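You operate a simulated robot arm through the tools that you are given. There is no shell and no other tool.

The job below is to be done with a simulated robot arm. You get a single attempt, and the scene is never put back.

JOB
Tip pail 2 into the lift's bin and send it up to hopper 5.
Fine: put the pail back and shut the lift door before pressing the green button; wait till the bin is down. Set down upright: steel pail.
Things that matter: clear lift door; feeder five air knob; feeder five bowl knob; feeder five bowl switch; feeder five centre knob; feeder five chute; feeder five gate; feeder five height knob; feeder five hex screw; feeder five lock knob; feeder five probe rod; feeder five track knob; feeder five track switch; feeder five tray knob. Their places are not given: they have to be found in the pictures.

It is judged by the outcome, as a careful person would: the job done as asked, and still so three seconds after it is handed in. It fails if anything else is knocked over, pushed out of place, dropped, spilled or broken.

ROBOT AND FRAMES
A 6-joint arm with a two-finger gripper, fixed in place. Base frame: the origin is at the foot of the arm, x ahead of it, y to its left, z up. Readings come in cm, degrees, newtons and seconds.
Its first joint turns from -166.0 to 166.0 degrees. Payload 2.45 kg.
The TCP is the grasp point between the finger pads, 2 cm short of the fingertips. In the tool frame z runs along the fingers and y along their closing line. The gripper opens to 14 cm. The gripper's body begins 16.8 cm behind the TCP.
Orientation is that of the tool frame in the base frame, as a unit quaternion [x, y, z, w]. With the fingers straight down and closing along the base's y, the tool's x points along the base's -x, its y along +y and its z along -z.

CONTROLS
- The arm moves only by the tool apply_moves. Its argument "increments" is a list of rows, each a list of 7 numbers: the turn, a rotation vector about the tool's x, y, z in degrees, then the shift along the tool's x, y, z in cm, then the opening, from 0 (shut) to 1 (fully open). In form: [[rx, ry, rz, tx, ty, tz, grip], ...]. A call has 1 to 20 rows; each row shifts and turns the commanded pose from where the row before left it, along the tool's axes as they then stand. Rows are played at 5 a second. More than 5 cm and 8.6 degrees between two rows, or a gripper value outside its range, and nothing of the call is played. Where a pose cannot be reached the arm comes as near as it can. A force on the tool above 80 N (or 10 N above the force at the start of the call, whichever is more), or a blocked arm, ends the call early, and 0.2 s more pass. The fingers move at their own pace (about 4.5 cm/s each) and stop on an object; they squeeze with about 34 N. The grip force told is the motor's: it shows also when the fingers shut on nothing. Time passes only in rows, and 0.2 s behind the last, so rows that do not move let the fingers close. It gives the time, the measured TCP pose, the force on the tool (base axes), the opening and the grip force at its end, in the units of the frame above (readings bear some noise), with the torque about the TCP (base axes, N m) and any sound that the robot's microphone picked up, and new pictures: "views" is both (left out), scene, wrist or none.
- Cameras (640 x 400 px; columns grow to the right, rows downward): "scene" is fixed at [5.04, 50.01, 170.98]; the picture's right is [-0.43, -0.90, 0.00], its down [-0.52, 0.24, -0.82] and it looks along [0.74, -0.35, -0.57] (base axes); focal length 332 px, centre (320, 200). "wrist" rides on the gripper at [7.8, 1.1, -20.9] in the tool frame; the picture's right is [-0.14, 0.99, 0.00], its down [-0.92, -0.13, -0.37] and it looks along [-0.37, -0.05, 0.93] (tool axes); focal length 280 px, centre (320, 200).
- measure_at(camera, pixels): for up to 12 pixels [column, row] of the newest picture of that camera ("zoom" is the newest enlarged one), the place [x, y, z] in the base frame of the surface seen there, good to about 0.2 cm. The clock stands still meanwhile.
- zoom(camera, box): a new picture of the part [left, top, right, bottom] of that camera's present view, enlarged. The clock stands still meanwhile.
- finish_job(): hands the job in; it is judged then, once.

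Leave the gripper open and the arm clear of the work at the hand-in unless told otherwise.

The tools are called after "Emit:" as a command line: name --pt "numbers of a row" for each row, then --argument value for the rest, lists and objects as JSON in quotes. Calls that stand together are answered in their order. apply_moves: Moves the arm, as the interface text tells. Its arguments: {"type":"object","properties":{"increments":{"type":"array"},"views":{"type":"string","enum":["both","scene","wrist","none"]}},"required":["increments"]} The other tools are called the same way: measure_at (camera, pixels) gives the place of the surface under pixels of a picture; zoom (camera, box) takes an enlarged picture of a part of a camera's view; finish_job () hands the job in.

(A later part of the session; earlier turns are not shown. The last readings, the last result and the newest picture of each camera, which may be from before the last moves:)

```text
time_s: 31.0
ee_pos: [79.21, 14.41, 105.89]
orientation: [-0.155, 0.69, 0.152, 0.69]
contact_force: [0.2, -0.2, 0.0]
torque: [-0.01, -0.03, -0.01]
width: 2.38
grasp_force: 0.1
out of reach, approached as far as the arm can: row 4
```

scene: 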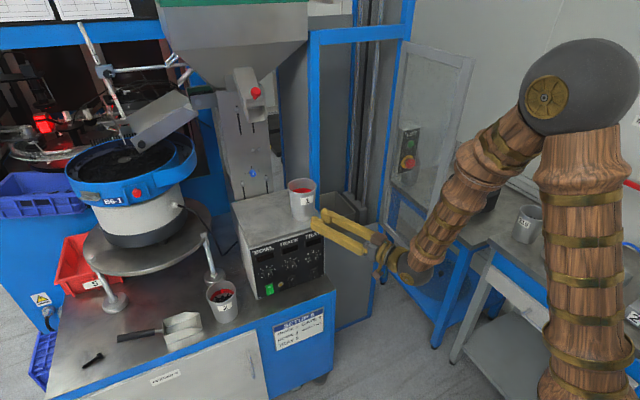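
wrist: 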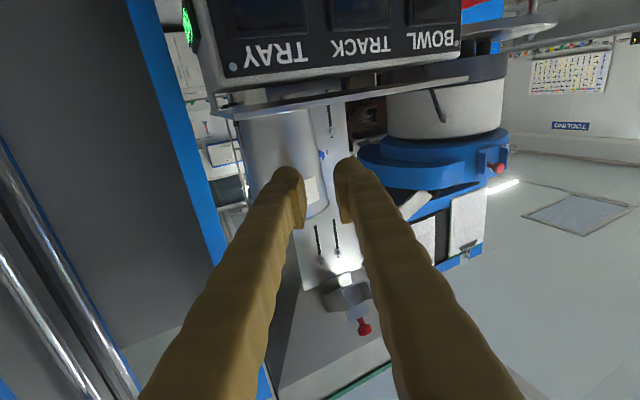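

At (79, 14, 106) and clear of pail 1. I continue to the pre-grasp stand-off in front of pail 2 at about (70, 40), opening the fingers to 10.5 cm on the way.

Emit:
apply_moves --pt "-0.62 0 0 0 4.452 0.508 0.17" --pt "-0.62 0 0 0 4.447 0.555 0.3" --pt "-0.62 0 0 0 4.441 0.601 0.5" --pt "-0.62 0 0 0 4.435 0.648 0.75" --pt "-0.62 0 0 0 4.427 0.695 0.75" --pt "-0.62 0 0 0 4.42 0.741 0.75" --views "both"

```text
time_s: 32.4
ee_pos: [70.34, 40.0, 105.82]
orientation: [-0.176, 0.686, 0.174, 0.684]
contact_force: [-0.2, -0.8, 0.0]
torque: [-0.03, 0.01, 0.0]
width: 10.51
grasp_force: 0.0
```

scene: 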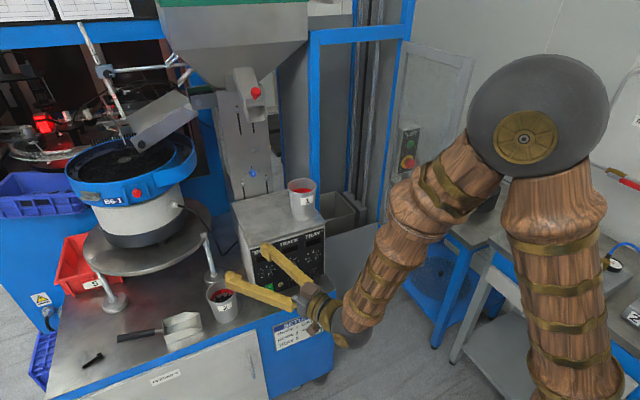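
wrist: 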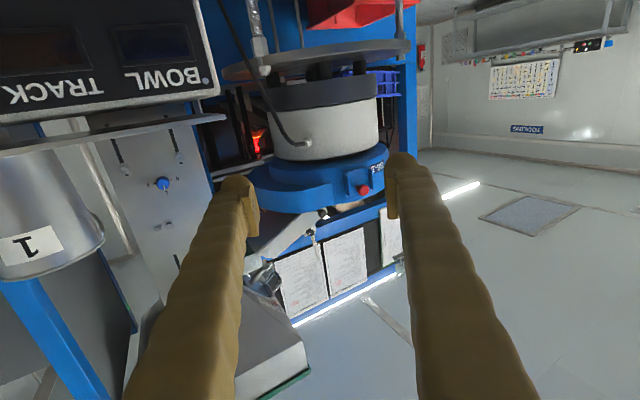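

Aligned with pail 2, yaw 29°. I lower straight down to z ≈ 77 in front of the bench (front edge x 79; fingertips reach only x 72).

Emit:
apply_moves --pt "0 0 0 4.1 0 0 0.75" --pt "0 0 0 4.1 0 0 0.75" --pt "0 0 0 4.1 0 0 0.75" --pt "0 0 0 4.1 0 0 0.75" --pt "0 0 0 4.1 0 0 0.75" --pt "0 0 0 4.1 0 0 0.75" --pt "0 0 0 4.1 0 0 0.75" --views "both"

```text
time_s: 34.0
ee_pos: [70.57, 39.94, 76.92]
orientation: [-0.176, 0.685, 0.175, 0.685]
contact_force: [0.5, 0.3, -0.2]
torque: [-0.03, 0.01, -0.06]
width: 10.5
grasp_force: 0.1
```

scene: 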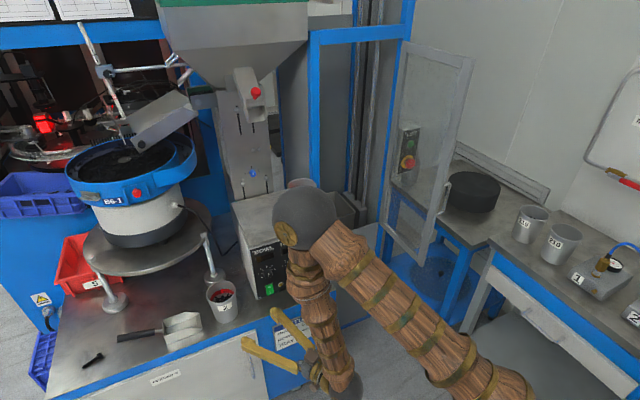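
wrist: 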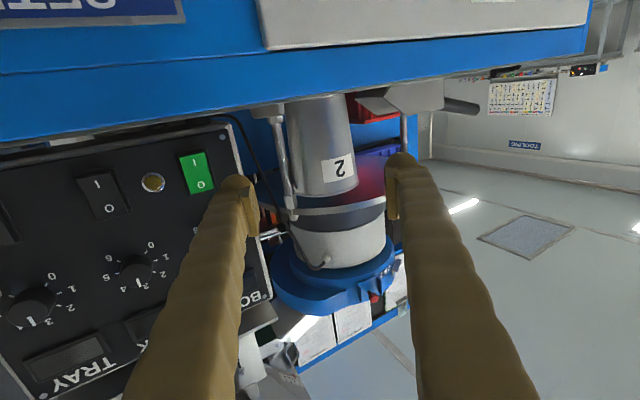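

Pail 2 sits between the fingers in the wrist view at about (320,150). The elbow looks forward in the scene view near (305,220); I measure it and the pail before advancing.

Emit:
measure_at --camera "scene" --pixels '[[305, 215], [280, 225], [305, 192], [330, 215], [300, 240], [325, 370], [305, 250]]'

Emit:
measure_at --camera "wrist" --pixels '[[295, 150], [350, 140], [300, 110], [345, 110], [325, 185], [290, 100], [355, 165], [298, 190], [440, 90], [390, 100], [360, 190], [285, 110]]'

```text
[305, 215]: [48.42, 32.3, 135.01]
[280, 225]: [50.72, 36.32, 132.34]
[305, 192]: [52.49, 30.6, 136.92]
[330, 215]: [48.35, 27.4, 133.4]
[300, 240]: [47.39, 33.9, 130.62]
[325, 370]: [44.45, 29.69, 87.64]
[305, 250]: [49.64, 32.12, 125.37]
```

```text
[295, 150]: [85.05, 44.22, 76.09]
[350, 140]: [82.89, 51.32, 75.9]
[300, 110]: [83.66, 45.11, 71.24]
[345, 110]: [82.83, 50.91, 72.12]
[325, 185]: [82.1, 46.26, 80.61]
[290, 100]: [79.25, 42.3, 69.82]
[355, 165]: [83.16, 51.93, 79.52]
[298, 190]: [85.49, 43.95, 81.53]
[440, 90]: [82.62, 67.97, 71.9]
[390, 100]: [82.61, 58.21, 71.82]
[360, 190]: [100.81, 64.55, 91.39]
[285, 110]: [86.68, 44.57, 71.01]
```

The pail's axis is at (86, 48.4) with radius 4.3 at this height, and my approach line passes within 0.1 cm of it. I advance 17.4 cm so the pads straddle it.

Emit:
apply_moves --pt "0 0 0 0 0 3 0.75" --pt "0 0 0 0 0 3 0.75" --pt "0 0 0 0 0 3 0.75" --pt "0 0 0 0 0 3 0.75" --pt "0 0 0 0 0 2.7 0.75" --pt "0 0 0 0 0 2.7 0.75" --views "both"

```text
time_s: 35.4
ee_pos: [85.74, 48.23, 76.98]
orientation: [-0.176, 0.685, 0.175, 0.685]
contact_force: [0.9, 0.8, 1.5]
torque: [0.04, -0.02, -0.01]
width: 10.53
grasp_force: 0.0
```

scene: 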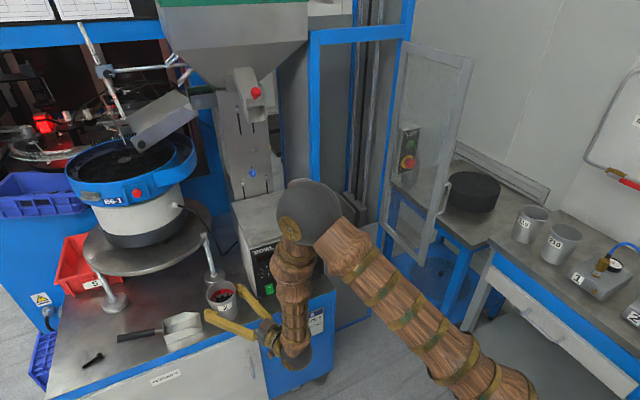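
wrist: 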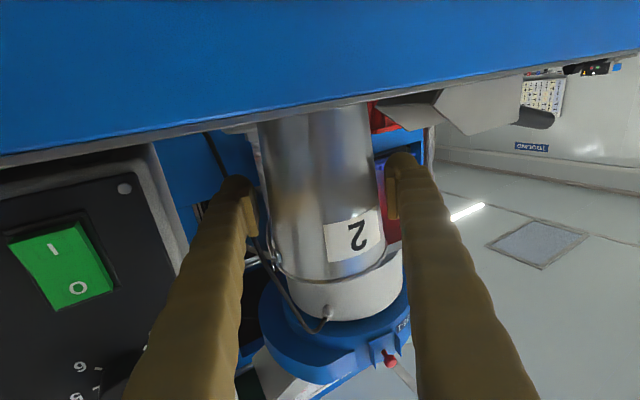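

Pail 2 is between the pads, nothing touched. I close on it.

Emit:
apply_moves --pt "0 0 0 0 0 0 0.68" --pt "0 0 0 0 0 0 0.63" --pt "0 0 0 0 0 0 0.58" --pt "0 0 0 0 0 0 0.5" --pt "0 0 0 0 0 0 0.4" --pt "0 0 0 0 0 0 0.4" --views "wrist"

```text
time_s: 36.8
ee_pos: [85.78, 48.09, 76.96]
orientation: [-0.177, 0.685, 0.176, 0.685]
contact_force: [0.0, 3.0, 1.5]
torque: [-0.01, 0.01, -0.01]
width: 8.56
grasp_force: 34.5
```

wrist: 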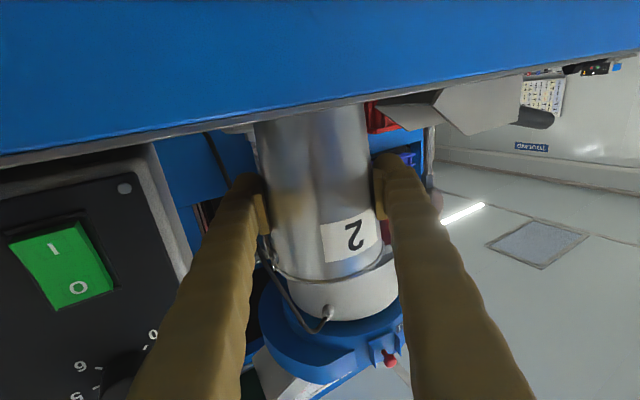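

The pads hold the pail (width 8.56, 34.5 N). I lift it gently 4 cm straight up and check the load.

Emit:
apply_moves --pt "0 0 0 -0.4 0 0 0.4" --pt "0 0 0 -0.8 0 0 0.4" --pt "0 0 0 -1.2 0 0 0.4" --pt "0 0 0 -1.2 0 0 0.4" --pt "0 0 0 -0.4 0 0 0.4" --pt "0 0 0 0 0 0 0.4" --views "both"

```text
time_s: 38.2
ee_pos: [85.66, 48.35, 81.12]
orientation: [-0.176, 0.685, 0.175, 0.685]
contact_force: [-0.3, 0.3, -7.8]
torque: [0.01, 0.02, -0.01]
width: 8.55
grasp_force: 34.1
```

scene: 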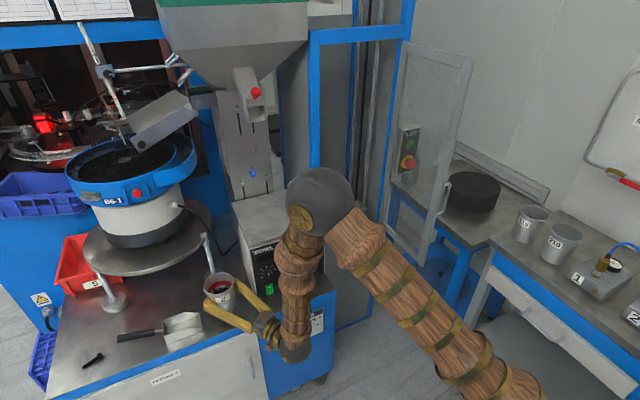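
wrist: 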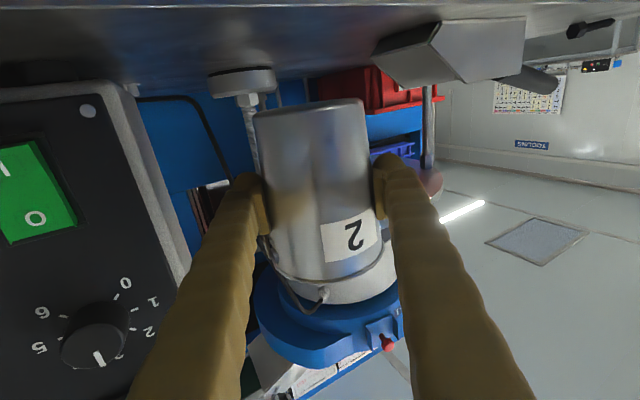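

The pail is up, about 0.8 kg, held steady and upright. I back out 15 cm along the approach line at this height, then raise it to z ≈ 118 in front of the bench.

Emit:
apply_moves --pt "0 0 0 0 0 -1.5 0.4" --pt "0 0 0 0 0 -2.5 0.4" --pt "0 0 0 0 0 -2.75 0.4" --pt "0 0 0 0 0 -2.75 0.4" --pt "0 0 0 0 0 -2.75 0.4" --pt "0 0 0 -1.5 0 -2.75 0.4" --pt "0 0 0 -2.5 0 0 0.4" --pt "0 0 0 -3 0 0 0.4" --pt "0 0 0 -3 0 0 0.4" --pt "0 0 0 -3 0 0 0.4" --pt "0 0 0 -3 0 0 0.4" --pt "0 0 0 -3 0 0 0.4" --pt "0 0 0 -3 0 0 0.4" --pt "0 0 0 -3 0 0 0.4" --pt "0 0 0 -3 0 0 0.4" --pt "0 0 0 -3 0 0 0.4" --pt "0 0 0 -3 0 0 0.4" --pt "0 0 0 -2 0 0 0.4" --pt "0 0 0 -1 0 0 0.4" --views "both"

```text
time_s: 42.2
ee_pos: [72.37, 41.23, 118.21]
orientation: [-0.176, 0.686, 0.175, 0.685]
contact_force: [-1.0, 0.3, -7.9]
torque: [-0.04, 0.04, -0.01]
width: 8.54
grasp_force: 34.1
```

scene: 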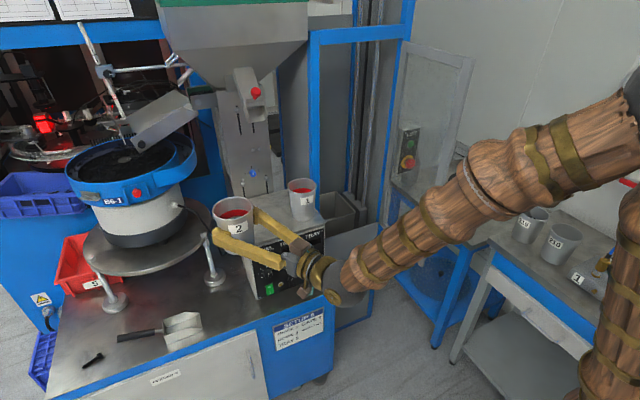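
wrist: 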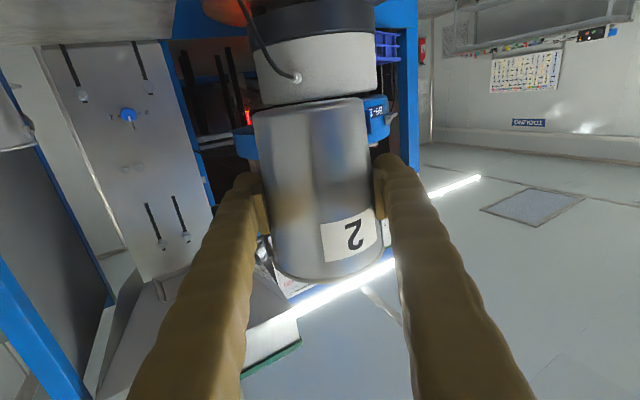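

Pail 2 is upright and steady at z 118. Now I carry it sideways in front of everything to (77, −8), turning the tool to face straight into the lift.

Emit:
apply_moves --pt "1.8 0 0 0 -2.858 -1.185 0.4" --pt "1.8 0 0 0 -2.894 -1.095 0.4" --pt "1.8 0 0 0 -2.926 -1.003 0.4" --pt "1.8 0 0 0 -2.957 -0.911 0.4" --pt "1.8 0 0 0 -2.984 -0.818 0.4" --pt "1.8 0 0 0 -3.008 -0.724 0.4" --pt "1.8 0 0 0 -3.029 -0.629 0.4" --pt "1.8 0 0 0 -3.048 -0.533 0.4" --pt "1.8 0 0 0 -3.063 -0.437 0.4" --pt "1.8 0 0 0 -3.075 -0.341 0.4" --pt "1.8 0 0 0 -3.084 -0.243 0.4" --pt "1.8 0 0 0 -3.09 -0.147 0.4" --pt "1.8 0 0 0 -3.094 -0.05 0.4" --pt "1.8 0 0 0 -3.093 0.047 0.4" --pt "1.8 0 0 0 -3.091 0.145 0.4" --pt "1.8 0 0 0 -3.085 0.242 0.4" --views "both"

```text
time_s: 45.6
ee_pos: [77.96, -8.01, 118.29]
orientation: [0.001, 0.707, -0.002, 0.707]
contact_force: [0.4, 0.0, -7.5]
torque: [0.0, 0.02, -0.03]
width: 8.52
grasp_force: 33.8
```

scene: 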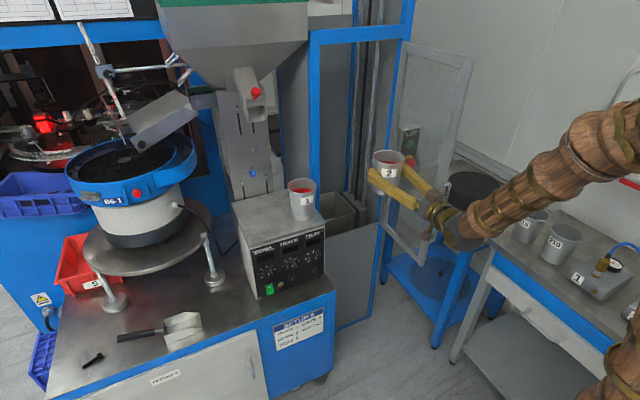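
wrist: 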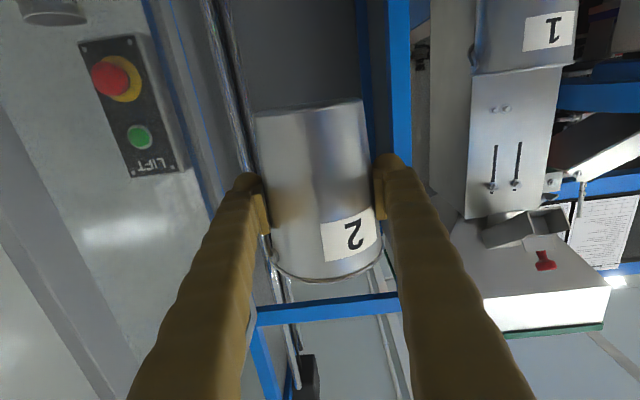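

I lower the pail in front of the opening to z ≈ 92 (its base z ≈ 85, above the sill at 75 and bin rim at 77).

Emit:
apply_moves --pt "0 0 0 2 0 0.2 0.4" --pt "0 0 0 3.2 0 0.2 0.4" --pt "0 0 0 3.2 0 0.2 0.4" --pt "0 0 0 3.2 0 0.2 0.4" --pt "0 0 0 3.2 0 0.2 0.4" --pt "0 0 0 3.2 0 0.2 0.4" --pt "0 0 0 3.2 0 0.2 0.4" --pt "0 0 0 3.2 0 0.2 0.4" --pt "0 0 0 2 0 0.2 0.4" --views "both"

```text
time_s: 47.6
ee_pos: [80.71, -8.03, 92.01]
orientation: [0.0, 0.707, -0.002, 0.707]
contact_force: [-0.1, 0.1, -8.4]
torque: [-0.01, 0.03, -0.02]
width: 8.51
grasp_force: 33.8
out of reach, approached as far as the arm can: row 5, 7
```

scene: 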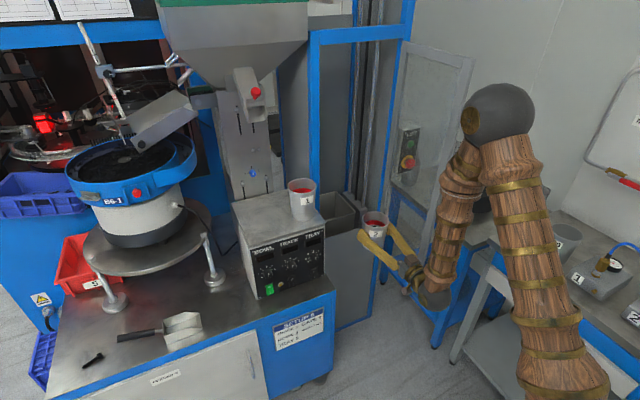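
wrist: 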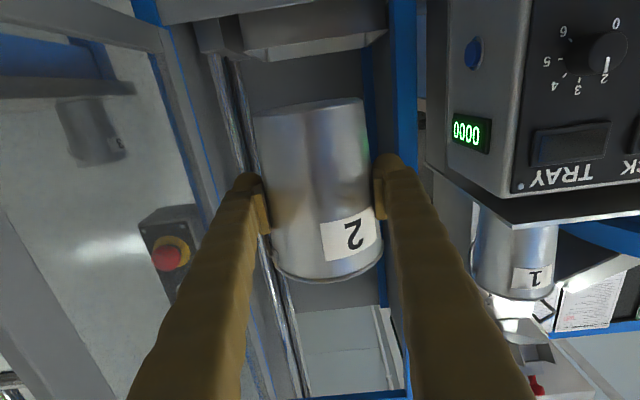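

The way ahead is clear: the opening is centred behind the pail. I move straight forward to x ≈ 118.

Emit:
apply_moves --pt "0 0 0 0 0 1.5 0.4" --pt "0 0 0 0 0 2.8 0.4" --pt "0 0 0 0 0 2.8 0.4" --pt "0 0 0 0 0 2.8 0.4" --pt "0 0 0 0 0 2.8 0.4" --pt "0 0 0 0 0 2.8 0.4" --pt "0 0 0 0 0 2.8 0.4" --pt "0 0 0 0 0 2.8 0.4" --views "both"

```text
time_s: 49.4
ee_pos: [101.99, -8.46, 92.08]
orientation: [0.0, 0.707, 0.0, 0.707]
contact_force: [0.1, 0.1, -8.0]
torque: [-0.02, 0.06, -0.01]
width: 8.5
grasp_force: 33.9
```

scene: 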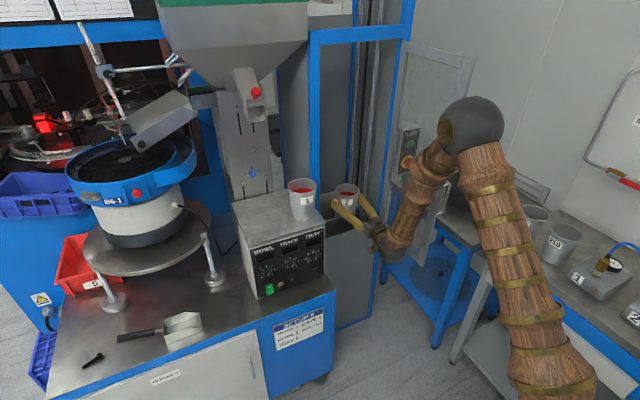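
wrist: 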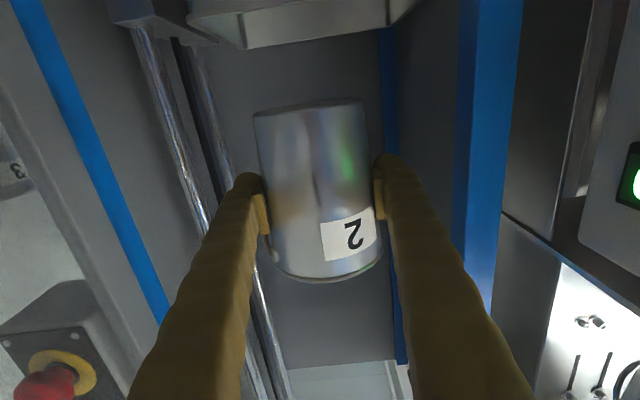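

Still clear on both sides. I go on 16.5 cm to stand over the bin's middle.

Emit:
apply_moves --pt "0 0 0 0 0.05 2.8 0.4" --pt "0 0 0 0 0.05 2.8 0.4" --pt "0 0 0 0 0.05 2.8 0.4" --pt "0 0 0 0 0.05 2.8 0.4" --pt "0 0 0 0 0.05 2.8 0.4" --pt "0 0 0 0 0 2.5 0.4" --views "both"

```text
time_s: 50.8
ee_pos: [118.69, -8.07, 92.05]
orientation: [0.0, 0.707, 0.0, 0.707]
contact_force: [-0.4, -0.1, -8.5]
torque: [0.02, 0.06, 0.0]
width: 8.49
grasp_force: 34.3
```

scene: 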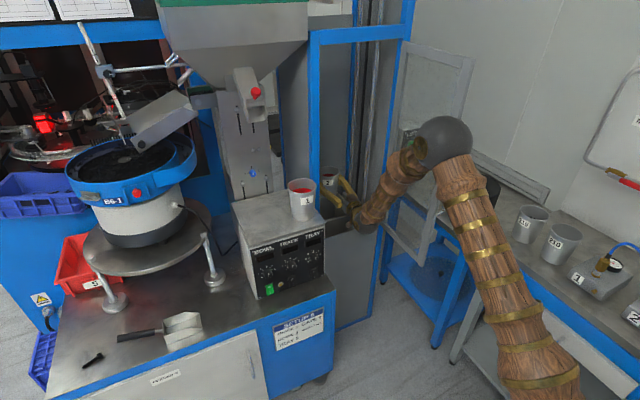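
wrist: 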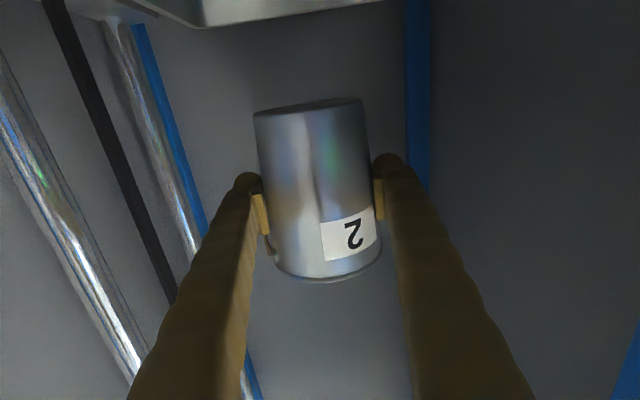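

The pail stands over the bin at (118.7, −8, 92). I check the bin's extent from here and the arm's clearance from the open door before tipping.

Emit:
measure_at --camera "wrist" --pixels '[[205, 18], [300, 14], [375, 2], [360, 8], [110, 5], [150, 200], [60, 60], [420, 60], [500, 200], [300, 60], [230, 150], [630, 360]]'

Emit:
zoom --camera "scene" --box '[290, 110, 490, 260]'

Emit:
measure_at --camera "scene" --pixels '[[445, 140], [420, 140], [390, 185], [365, 215], [360, 205], [400, 150], [335, 200], [328, 170], [330, 220], [320, 200]]'

```text
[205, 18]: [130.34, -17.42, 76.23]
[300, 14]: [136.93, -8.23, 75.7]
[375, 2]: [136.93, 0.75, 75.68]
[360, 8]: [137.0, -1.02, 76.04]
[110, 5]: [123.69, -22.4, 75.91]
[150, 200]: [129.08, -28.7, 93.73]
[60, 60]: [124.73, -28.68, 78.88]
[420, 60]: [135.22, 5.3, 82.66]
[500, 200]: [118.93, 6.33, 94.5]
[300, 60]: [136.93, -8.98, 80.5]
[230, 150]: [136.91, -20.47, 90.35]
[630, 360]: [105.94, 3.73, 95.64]
```

```text
2.67 times, centred on (390, 185) of scene
```

zoom: 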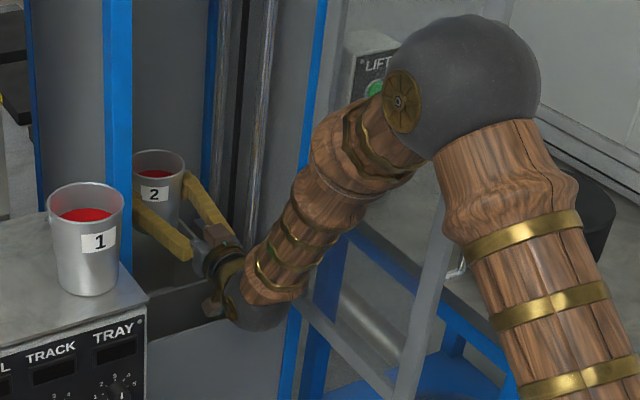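

```text
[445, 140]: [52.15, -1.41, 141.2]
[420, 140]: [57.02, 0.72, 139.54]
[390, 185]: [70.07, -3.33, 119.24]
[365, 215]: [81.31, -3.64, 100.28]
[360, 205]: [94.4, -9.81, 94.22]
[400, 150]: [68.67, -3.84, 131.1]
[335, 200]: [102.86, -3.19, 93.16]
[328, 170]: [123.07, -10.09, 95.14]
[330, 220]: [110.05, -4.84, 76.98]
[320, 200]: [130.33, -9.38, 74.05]
```

The arm and elbow are at y > −15, well clear of the door at y −25.5. I shift to y −10.5, z 90 so the mouth ends above the bin's middle, then begin tipping toward +y slowly (first 72°).

Emit:
apply_moves --pt "0 0 0 0.7 -0.8 0.5 0.4" --pt "0 0 0 0.7 -0.8 0.5 0.4" --pt "0 0 0 0.6 -0.8 0.5 0.4" --pt "0 0 -4 0 0 0 0.4" --pt "0 0 -4 0 0 0 0.4" --pt "0 0 -4 0 0 0 0.4" --pt "0 0 -4 0 0 0 0.4" --pt "0 0 -4 0 0 0 0.4" --pt "0 0 -4 0 0 0 0.4" --pt "0 0 -4 0 0 0 0.4" --pt "0 0 -4 0 0 0 0.4" --pt "0 0 -4 0 0 0 0.4" --pt "0 0 -4 0 0 0 0.4" --pt "0 0 -4 0 0 0 0.4" --pt "0 0 -4 0 0 0 0.4" --pt "0 0 -4 0 0 0 0.4" --pt "0 0 -4 0 0 0 0.4" --pt "0 0 -4 0 0 0 0.4" --views "both"

```text
time_s: 54.6
ee_pos: [119.79, -10.47, 90.04]
orientation: [-0.354, 0.613, -0.354, 0.612]
contact_force: [-0.3, 0.6, -7.6]
torque: [0.14, 0.02, -0.04]
width: 8.48
grasp_force: 34.2
```

scene: 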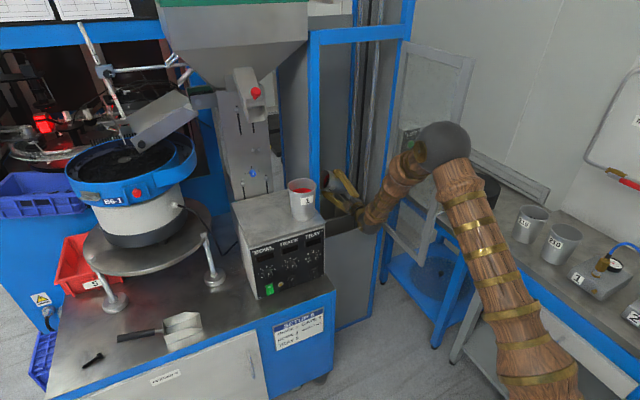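
wrist: 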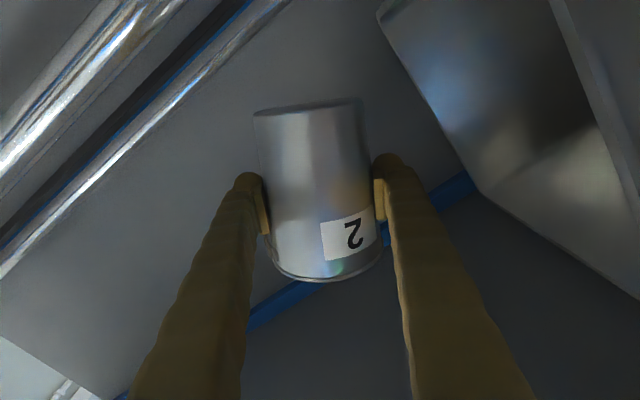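

Tilted 60°, nothing has poured yet (−7.6 N). The bin's inside is seen right below (upper right of the wrist view). I tip on slowly to 100°.

Emit:
apply_moves --pt "0 0 -4 0 0 0 0.4" --pt "0 0 -4 0 0 0 0.4" --pt "0 0 -4 0 0 0 0.4" --pt "0 0 -4 0 0 0 0.4" --pt "0 0 -4 0 0 0 0.4" --pt "0 0 -4 0 0 0 0.4" --pt "0 0 -4 0 0 0 0.4" --pt "0 0 -4 0 0 0 0.4" --pt "0 0 -4 0 0 0 0.4" --pt "0 0 -4 0 0 0 0.4" --views "both"

```text
time_s: 56.8
ee_pos: [119.96, -10.47, 90.03]
orientation: [0.542, -0.454, 0.543, -0.453]
contact_force: [0.5, 0.2, -3.8]
torque: [0.08, 0.03, 0.0]
width: 8.48
grasp_force: 33.8
```

scene: 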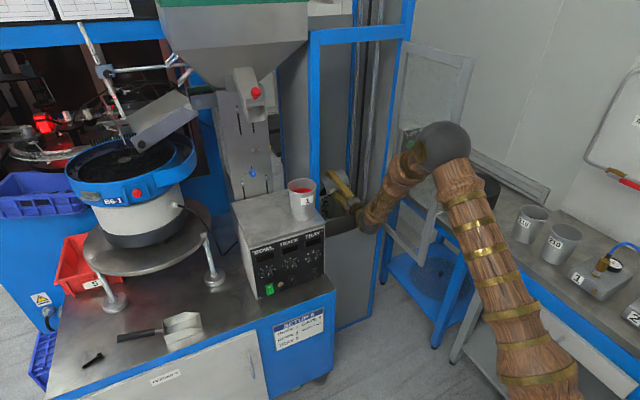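
wrist: 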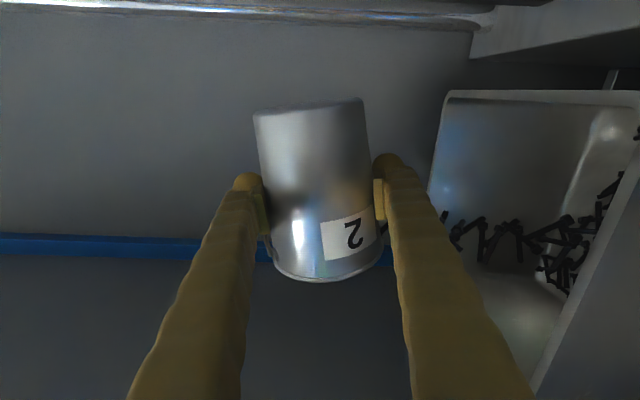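

The parts have dropped into the bin (load down to 3.8 N; dark parts seen in the bin at (510,240)). I tip on to 140° and pause so that nothing is left inside.

Emit:
apply_moves --pt "0 0 -4 0 0 0 0.4" --pt "0 0 -4 0 0 0 0.4" --pt "0 0 -4 0 0 0 0.4" --pt "0 0 -4 0 0 0 0.4" --pt "0 0 -4 0 0 0 0.4" --pt "0 0 -4 0 0 0 0.4" --pt "0 0 -4 0 0 0 0.4" --pt "0 0 -4 0 0 0 0.4" --pt "0 0 -4 0 0 0 0.4" --pt "0 0 -4 0 0 0 0.4" --pt "0 0 0 0 0 0 0.4" --pt "0 0 0 0 0 0 0.4" --pt "0 0 0 0 0 0 0.4" --views "both"

```text
time_s: 59.6
ee_pos: [120.02, -10.31, 90.08]
orientation: [0.664, -0.242, 0.665, -0.242]
contact_force: [-0.7, 0.2, -2.0]
torque: [0.02, -0.01, -0.03]
width: 8.46
grasp_force: 33.5
```

scene: 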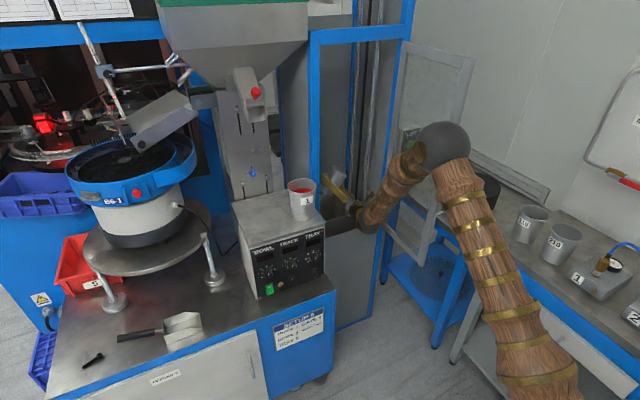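
wrist: 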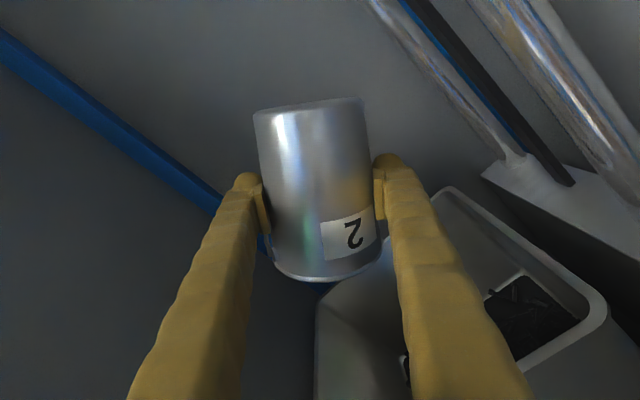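

Load is down to 2.0 N (pail alone), and the parts lie in the bin's lower part at (525,310). I tip on to 164° with a small shake to make sure nothing clings.

Emit:
apply_moves --pt "0 0 -6 0 0 0 0.4" --pt "0 0 -6 0 0 0 0.4" --pt "0 0 -6 0 0 0 0.4" --pt "0 0 -6 0 0 0 0.4" --pt "0 0 7 0 0 0 0.4" --pt "0 0 -7 0 0 0 0.4" --pt "0 0 7 0 0 0 0.4" --pt "0 0 -7 0 0 0 0.4" --pt "0 0 0 0 0 0 0.4" --pt "0 0 0 0 0 0 0.4" --views "both"

Emit:
zoom --camera "scene" --box '[290, 130, 410, 250]'

Emit:
zoom --camera "wrist" --box '[200, 80, 640, 400]'

```text
time_s: 61.8
ee_pos: [119.88, -10.45, 89.84]
orientation: [0.7, -0.099, 0.7, -0.097]
contact_force: [-0.3, -0.4, -1.5]
torque: [0.02, -0.01, -0.01]
width: 8.46
grasp_force: 34.2
```

scene: 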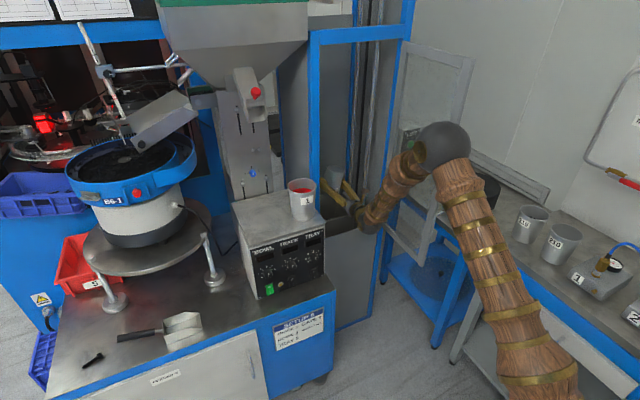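
wrist: 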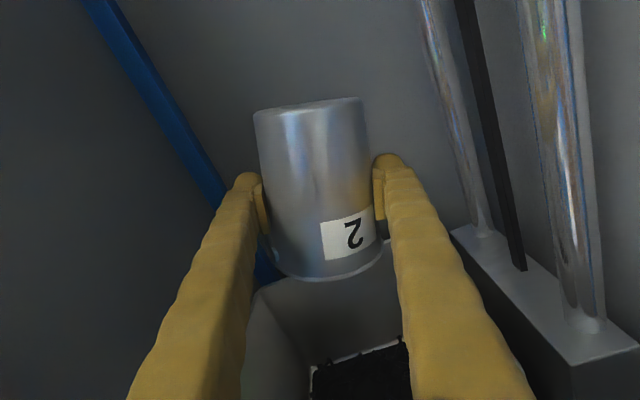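

```text
3.33 times, centred on (350, 190) of scene
```

zoom: 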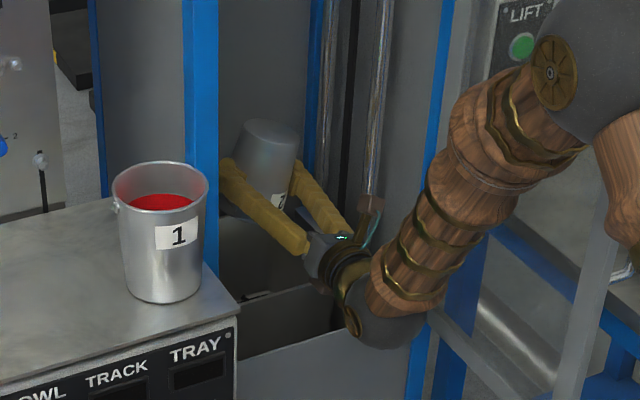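

```text
1.25 times, centred on (420, 240) of wrist
```

zoom: 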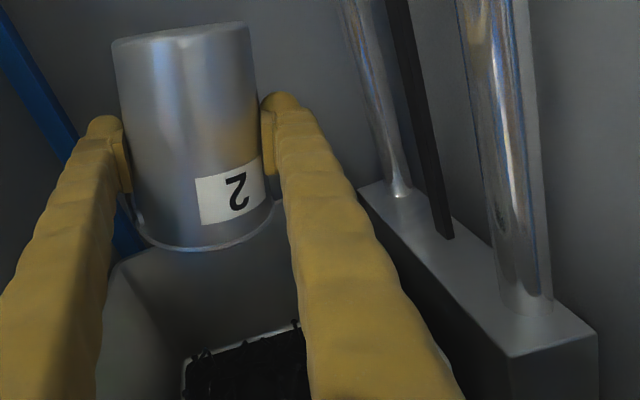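

The pail is empty and inverted over the bin. A dark speck shows at the bin's front edge near scene (330,218); I look closer.

Emit:
zoom --camera "scene" --box '[315, 195, 355, 235]'

Emit:
measure_at --camera "scene" --pixels '[[328, 219], [330, 218], [333, 218], [336, 217], [330, 214], [340, 216], [330, 222], [345, 210]]'

Emit:
zoom --camera "wrist" --box '[230, 260, 430, 400]'

```text
10.00 times, centred on (335, 215) of scene
```

zoom: 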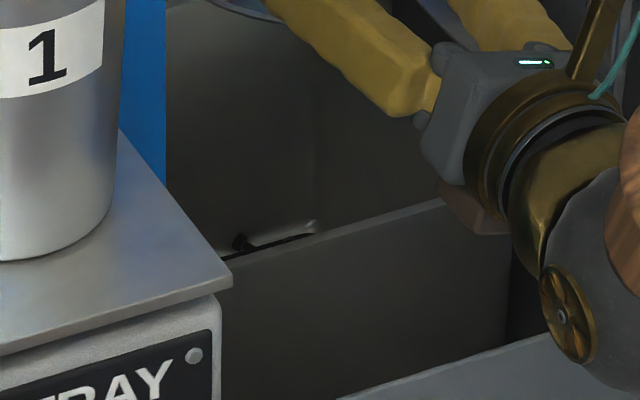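

```text
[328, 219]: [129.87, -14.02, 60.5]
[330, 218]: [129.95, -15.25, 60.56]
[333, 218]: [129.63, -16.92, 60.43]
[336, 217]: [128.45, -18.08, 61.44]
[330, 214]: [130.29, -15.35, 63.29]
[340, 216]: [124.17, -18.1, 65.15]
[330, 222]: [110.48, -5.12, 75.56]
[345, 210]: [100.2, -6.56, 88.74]
```

```text
2.86 times, centred on (330, 330) of wrist
```

zoom: 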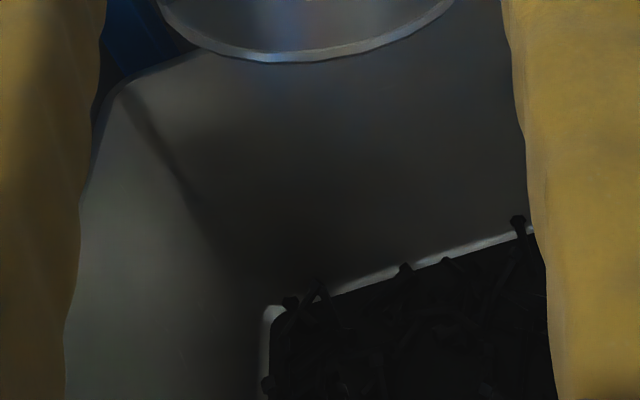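

All the parts lie on the bin floor; the speck is one of them at the far back, inside the bin. I roll the pail back upright by 164°.

Emit:
apply_moves --pt "0 0 8.2 0 0 0 0.4" --pt "0 0 8.2 0 0 0 0.4" --pt "0 0 8.2 0 0 0 0.4" --pt "0 0 8.2 0 0 0 0.4" --pt "0 0 8.2 0 0 0 0.4" --pt "0 0 8.2 0 0 0 0.4" --pt "0 0 8.2 0 0 0 0.4" --pt "0 0 8.2 0 0 0 0.4" --pt "0 0 8.2 0 0 0 0.4" --pt "0 0 8.2 0 0 0 0.4" --pt "0 0 8.2 0 0 0 0.4" --pt "0 0 8.2 0 0 0 0.4" --pt "0 0 8.2 0 0 0 0.4" --pt "0 0 8.2 0 0 0 0.4" --pt "0 0 8.2 0 0 0 0.4" --pt "0 0 8.2 0 0 0 0.4" --pt "0 0 8.2 0 0 0 0.4" --pt "0 0 8.2 0 0 0 0.4" --pt "0 0 8.2 0 0 0 0.4" --pt "0 0 8.2 0 0 0 0.4" --views "both"

```text
time_s: 66.0
ee_pos: [119.9, -10.39, 89.96]
orientation: [0.001, 0.707, 0.0, 0.707]
contact_force: [0.1, -0.3, -1.9]
torque: [-0.01, 0.01, -0.01]
width: 8.42
grasp_force: 33.5
```

scene: 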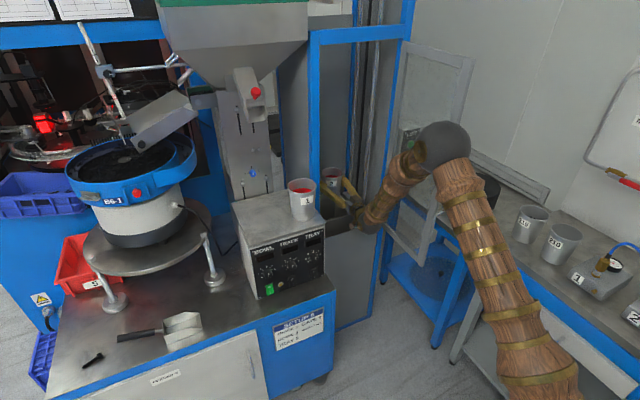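
wrist: 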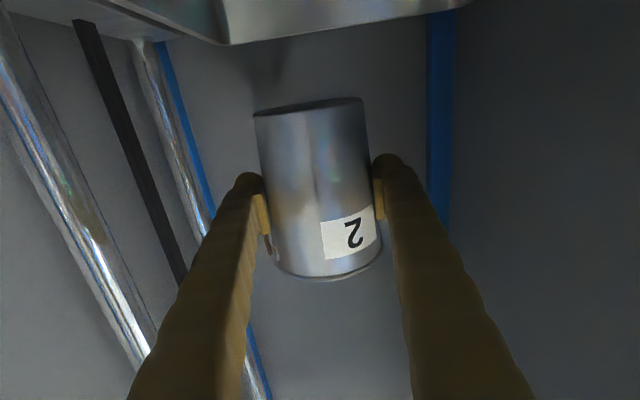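

Upright again (load 1.9 N), and the pail has not slipped in the fingers. I back straight out of the lift to x ≈ 80.

Emit:
apply_moves --pt "0 0 0 -0.3 0.2 -1.5 0.4" --pt "0 0 0 -0.3 0.2 -3 0.4" --pt "0 0 0 -0.3 0.2 -3 0.4" --pt "0 0 0 -0.3 0.2 -3 0.4" --pt "0 0 0 -0.3 0.2 -3 0.4" --pt "0 0 0 -0.3 0.2 -3 0.4" --pt "0 0 0 -0.2 0.2 -3 0.4" --pt "0 0 0 0 0.2 -3 0.4" --pt "0 0 0 0 0.2 -3 0.4" --pt "0 0 0 0 0.2 -3 0.4" --pt "0 0 0 0 0.2 -3 0.4" --pt "0 0 0 0 0.2 -3 0.4" --pt "0 0 0 0 0 -3 0.4" --pt "0 0 0 0 0 -2.4 0.4" --views "both"

```text
time_s: 69.0
ee_pos: [80.45, -7.98, 91.89]
orientation: [0.0, 0.707, -0.002, 0.707]
contact_force: [0.1, -0.7, -1.2]
torque: [0.0, 0.0, 0.0]
width: 8.41
grasp_force: 33.8
out of reach, approached as far as the arm can: row 14
```

scene: 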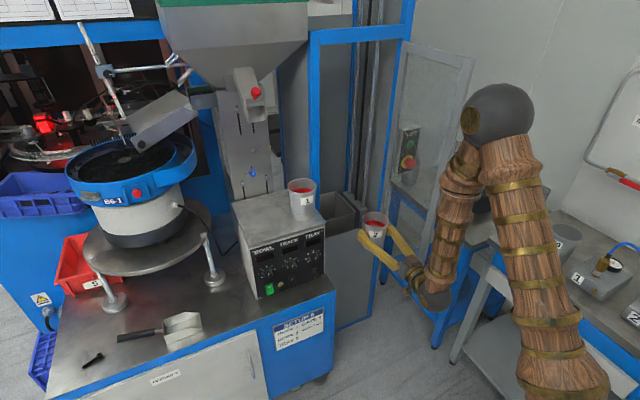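
wrist: 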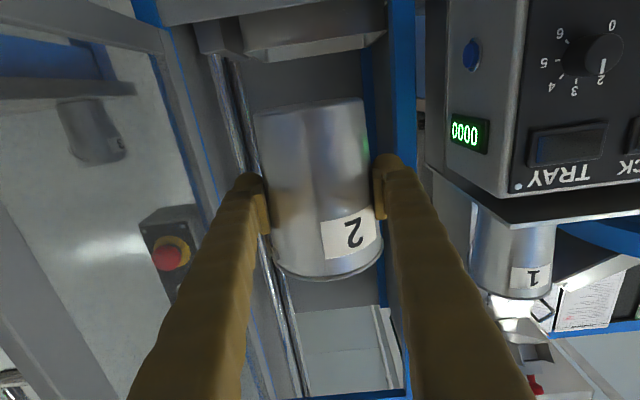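

I look into the pail to check it is empty, and into the bin.

Emit:
zoom --camera "scene" --box '[315, 180, 415, 260]'

```text
5.00 times, centred on (365, 220) of scene
```

zoom: 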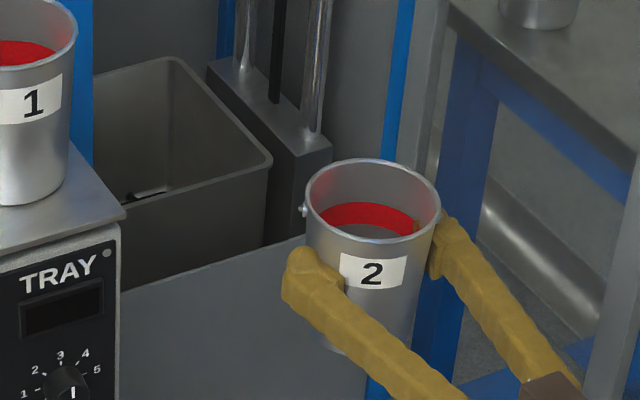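

Pail 2 is empty; the parts are in the bin. I raise the pail to z ≈ 118 for the trip back.

Emit:
apply_moves --pt "0 0 0 -2 0 -0.1 0.4" --pt "0 0 0 -3.5 0 -0.1 0.4" --pt "0 0 0 -3.5 0 -0.1 0.4" --pt "0 0 0 -3.5 0 -0.2 0.4" --pt "0 0 0 -3.5 0 -0.3 0.4" --pt "0 0 0 -3.5 0 -0.4 0.4" --pt "0 0 0 -3.5 0 -0.5 0.4" --pt "0 0 0 -3.2 0 -0.5 0.4" --views "none"

```text
time_s: 70.8
ee_pos: [78.49, -7.97, 117.8]
orientation: [0.001, 0.707, 0.0, 0.707]
contact_force: [0.3, 0.3, -2.3]
torque: [-0.02, -0.04, 0.02]
width: 8.39
grasp_force: 34.8
```

At (78.5, −8, 118). I carry the pail back to the stand-off in front of its place, turning the tool to yaw 29° on the way.

Emit:
apply_moves --pt "-1.8 0 0 0 3.082 -0.392 0.4" --pt "-1.8 0 0 0 3.093 -0.295 0.4" --pt "-1.8 0 0 0 3.1 -0.198 0.4" --pt "-1.8 0 0 0 3.105 -0.1 0.4" --pt "-1.8 0 0 0 3.106 -0.003 0.4" --pt "-1.8 0 0 0 3.105 0.096 0.4" --pt "-1.8 0 0 0 3.1 0.193 0.4" --pt "-1.8 0 0 0 3.093 0.29 0.4" --pt "-1.8 0 0 0 3.082 0.387 0.4" --pt "-1.8 0 0 0 3.068 0.483 0.4" --pt "-1.8 0 0 0 3.052 0.58 0.4" --pt "-1.8 0 0 0 3.032 0.675 0.4" --pt "-1.8 0 0 0 3.009 0.77 0.4" --pt "-1.8 0 0 0 2.984 0.864 0.4" --pt "-1.8 0 0 0 2.955 0.958 0.4" --pt "-1.8 0 0 0 2.924 1.05 0.4" --views "both"

```text
time_s: 74.2
ee_pos: [72.18, 41.37, 118.1]
orientation: [-0.176, 0.685, 0.175, 0.685]
contact_force: [0.1, 0.3, -2.7]
torque: [0.02, 0.03, -0.01]
width: 8.38
grasp_force: 33.9
```

scene: 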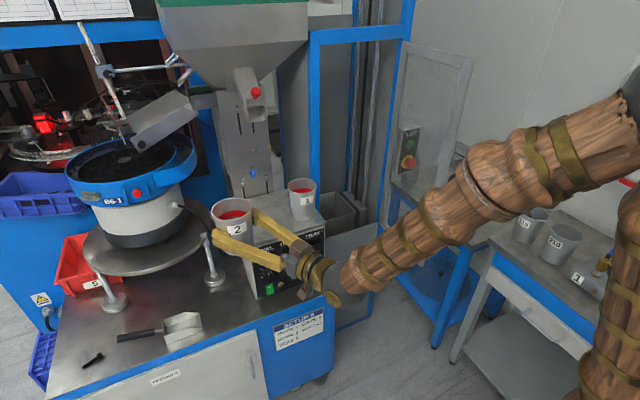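
wrist: 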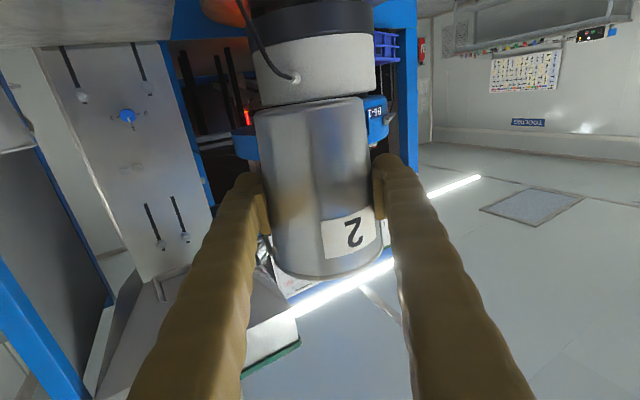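

I measure the pail in the fingers (rim and base against the tool height 118.1) to know exactly how low to set it.

Emit:
measure_at --camera "wrist" --pixels '[[310, 107], [300, 112], [330, 106], [310, 274], [330, 275], [290, 268], [350, 272], [310, 150], [262, 120], [358, 110]]'

Emit:
zoom --camera "scene" --box '[195, 180, 295, 260]'

```text
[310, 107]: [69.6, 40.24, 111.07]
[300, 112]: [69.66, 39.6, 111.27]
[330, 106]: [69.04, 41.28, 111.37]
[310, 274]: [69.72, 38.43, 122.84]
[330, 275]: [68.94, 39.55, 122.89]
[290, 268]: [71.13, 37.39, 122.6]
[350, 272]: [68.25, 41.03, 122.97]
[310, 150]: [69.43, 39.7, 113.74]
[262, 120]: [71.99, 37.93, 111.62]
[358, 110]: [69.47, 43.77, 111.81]
```

```text
5.00 times, centred on (245, 220) of scene
```

zoom: 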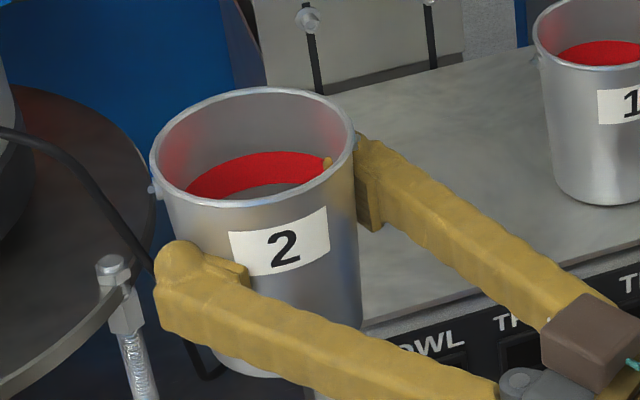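

The pail's base is 7.1 cm below the tool point and level. I lower to z ≈ 81.5 in front of the bench, trimming 0.5 cm sideways.

Emit:
apply_moves --pt "0 0 0 2 -0.14 0 0.4" --pt "0 0 0 3.2 -0.14 0 0.4" --pt "0 0 0 3.2 -0.14 0 0.4" --pt "0 0 0 3.2 -0.14 0 0.4" --pt "0 0 0 3.2 0 0 0.4" --pt "0 0 0 3.2 0 0 0.4" --pt "0 0 0 3.2 0 0 0.4" --pt "0 0 0 3.2 0 0 0.4" --pt "0 0 0 3.2 0 0 0.4" --pt "0 0 0 3.2 0 0 0.4" --pt "0 0 0 3.2 0 0 0.4" --pt "0 0 0 2.6 0 0 0.4" --views "both"

```text
time_s: 76.8
ee_pos: [72.28, 40.61, 81.47]
orientation: [-0.175, 0.685, 0.175, 0.685]
contact_force: [0.7, 0.4, -1.4]
torque: [0.01, -0.01, 0.0]
width: 8.36
grasp_force: 33.6
```

scene: 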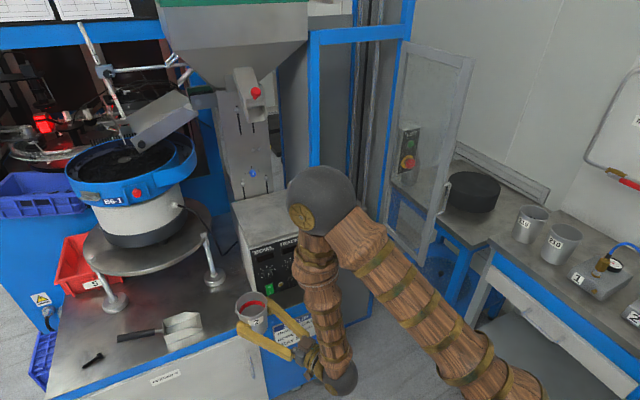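
wrist: 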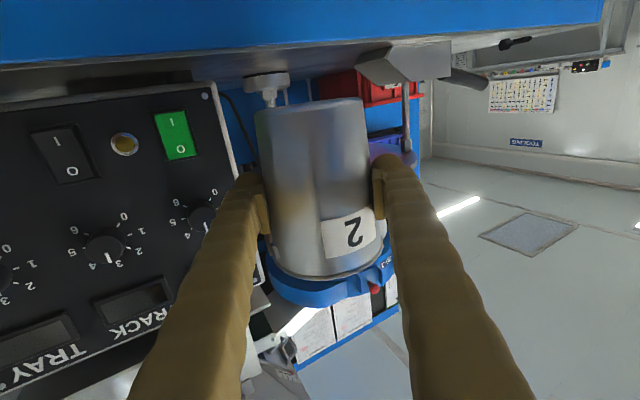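

Clear over the bench by 4 cm. I move forward 15.4 cm to the pail's old spot.

Emit:
apply_moves --pt "0 0 0 0 0.05 1.6 0.4" --pt "0 0 0 0 0.05 2.8 0.4" --pt "0 0 0 0 0.05 2.8 0.4" --pt "0 0 0 0 0 2.8 0.4" --pt "0 0 0 0 0 2.8 0.4" --pt "0 0 0 0 0 2.6 0.4" --pt "0 0 0 0 0 0 0.4" --views "both"

```text
time_s: 78.4
ee_pos: [85.74, 48.15, 81.63]
orientation: [-0.175, 0.685, 0.174, 0.685]
contact_force: [0.1, -0.2, -0.9]
torque: [-0.01, 0.0, 0.0]
width: 8.38
grasp_force: 33.9
```

scene: 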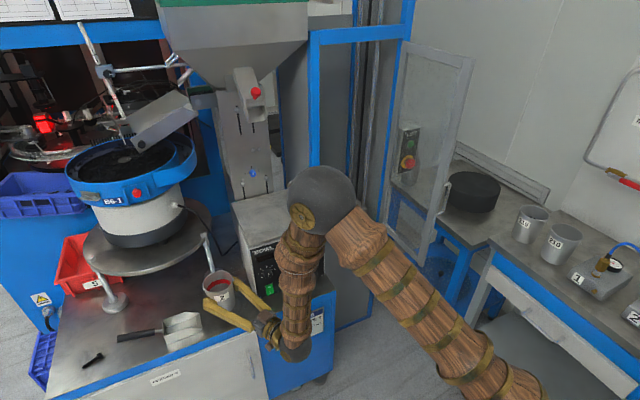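
wrist: 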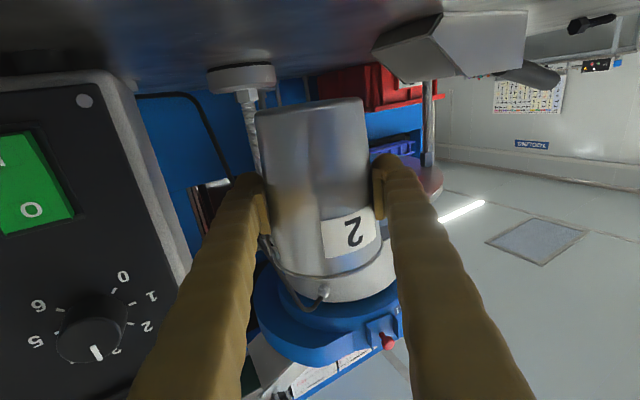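

I am above the old spot. I lower 4.0 cm, then feel for the bench in small steps.

Emit:
apply_moves --pt "0 0 0 1.2 0 0 0.4" --pt "0 0 0 1.4 0 0 0.4" --pt "0 0 0 1 0 0 0.4" --pt "0 0 0 0.4 0 0 0.4" --pt "0 0 0 0.2 0 0 0.4" --pt "0 0 0 0 0 0 0.4" --views "none"

```text
time_s: 79.8
ee_pos: [85.68, 48.3, 77.31]
orientation: [-0.176, 0.685, 0.176, 0.685]
contact_force: [-0.3, 0.3, -1.5]
torque: [0.0, 0.01, 0.0]
width: 8.38
grasp_force: 34.2
```

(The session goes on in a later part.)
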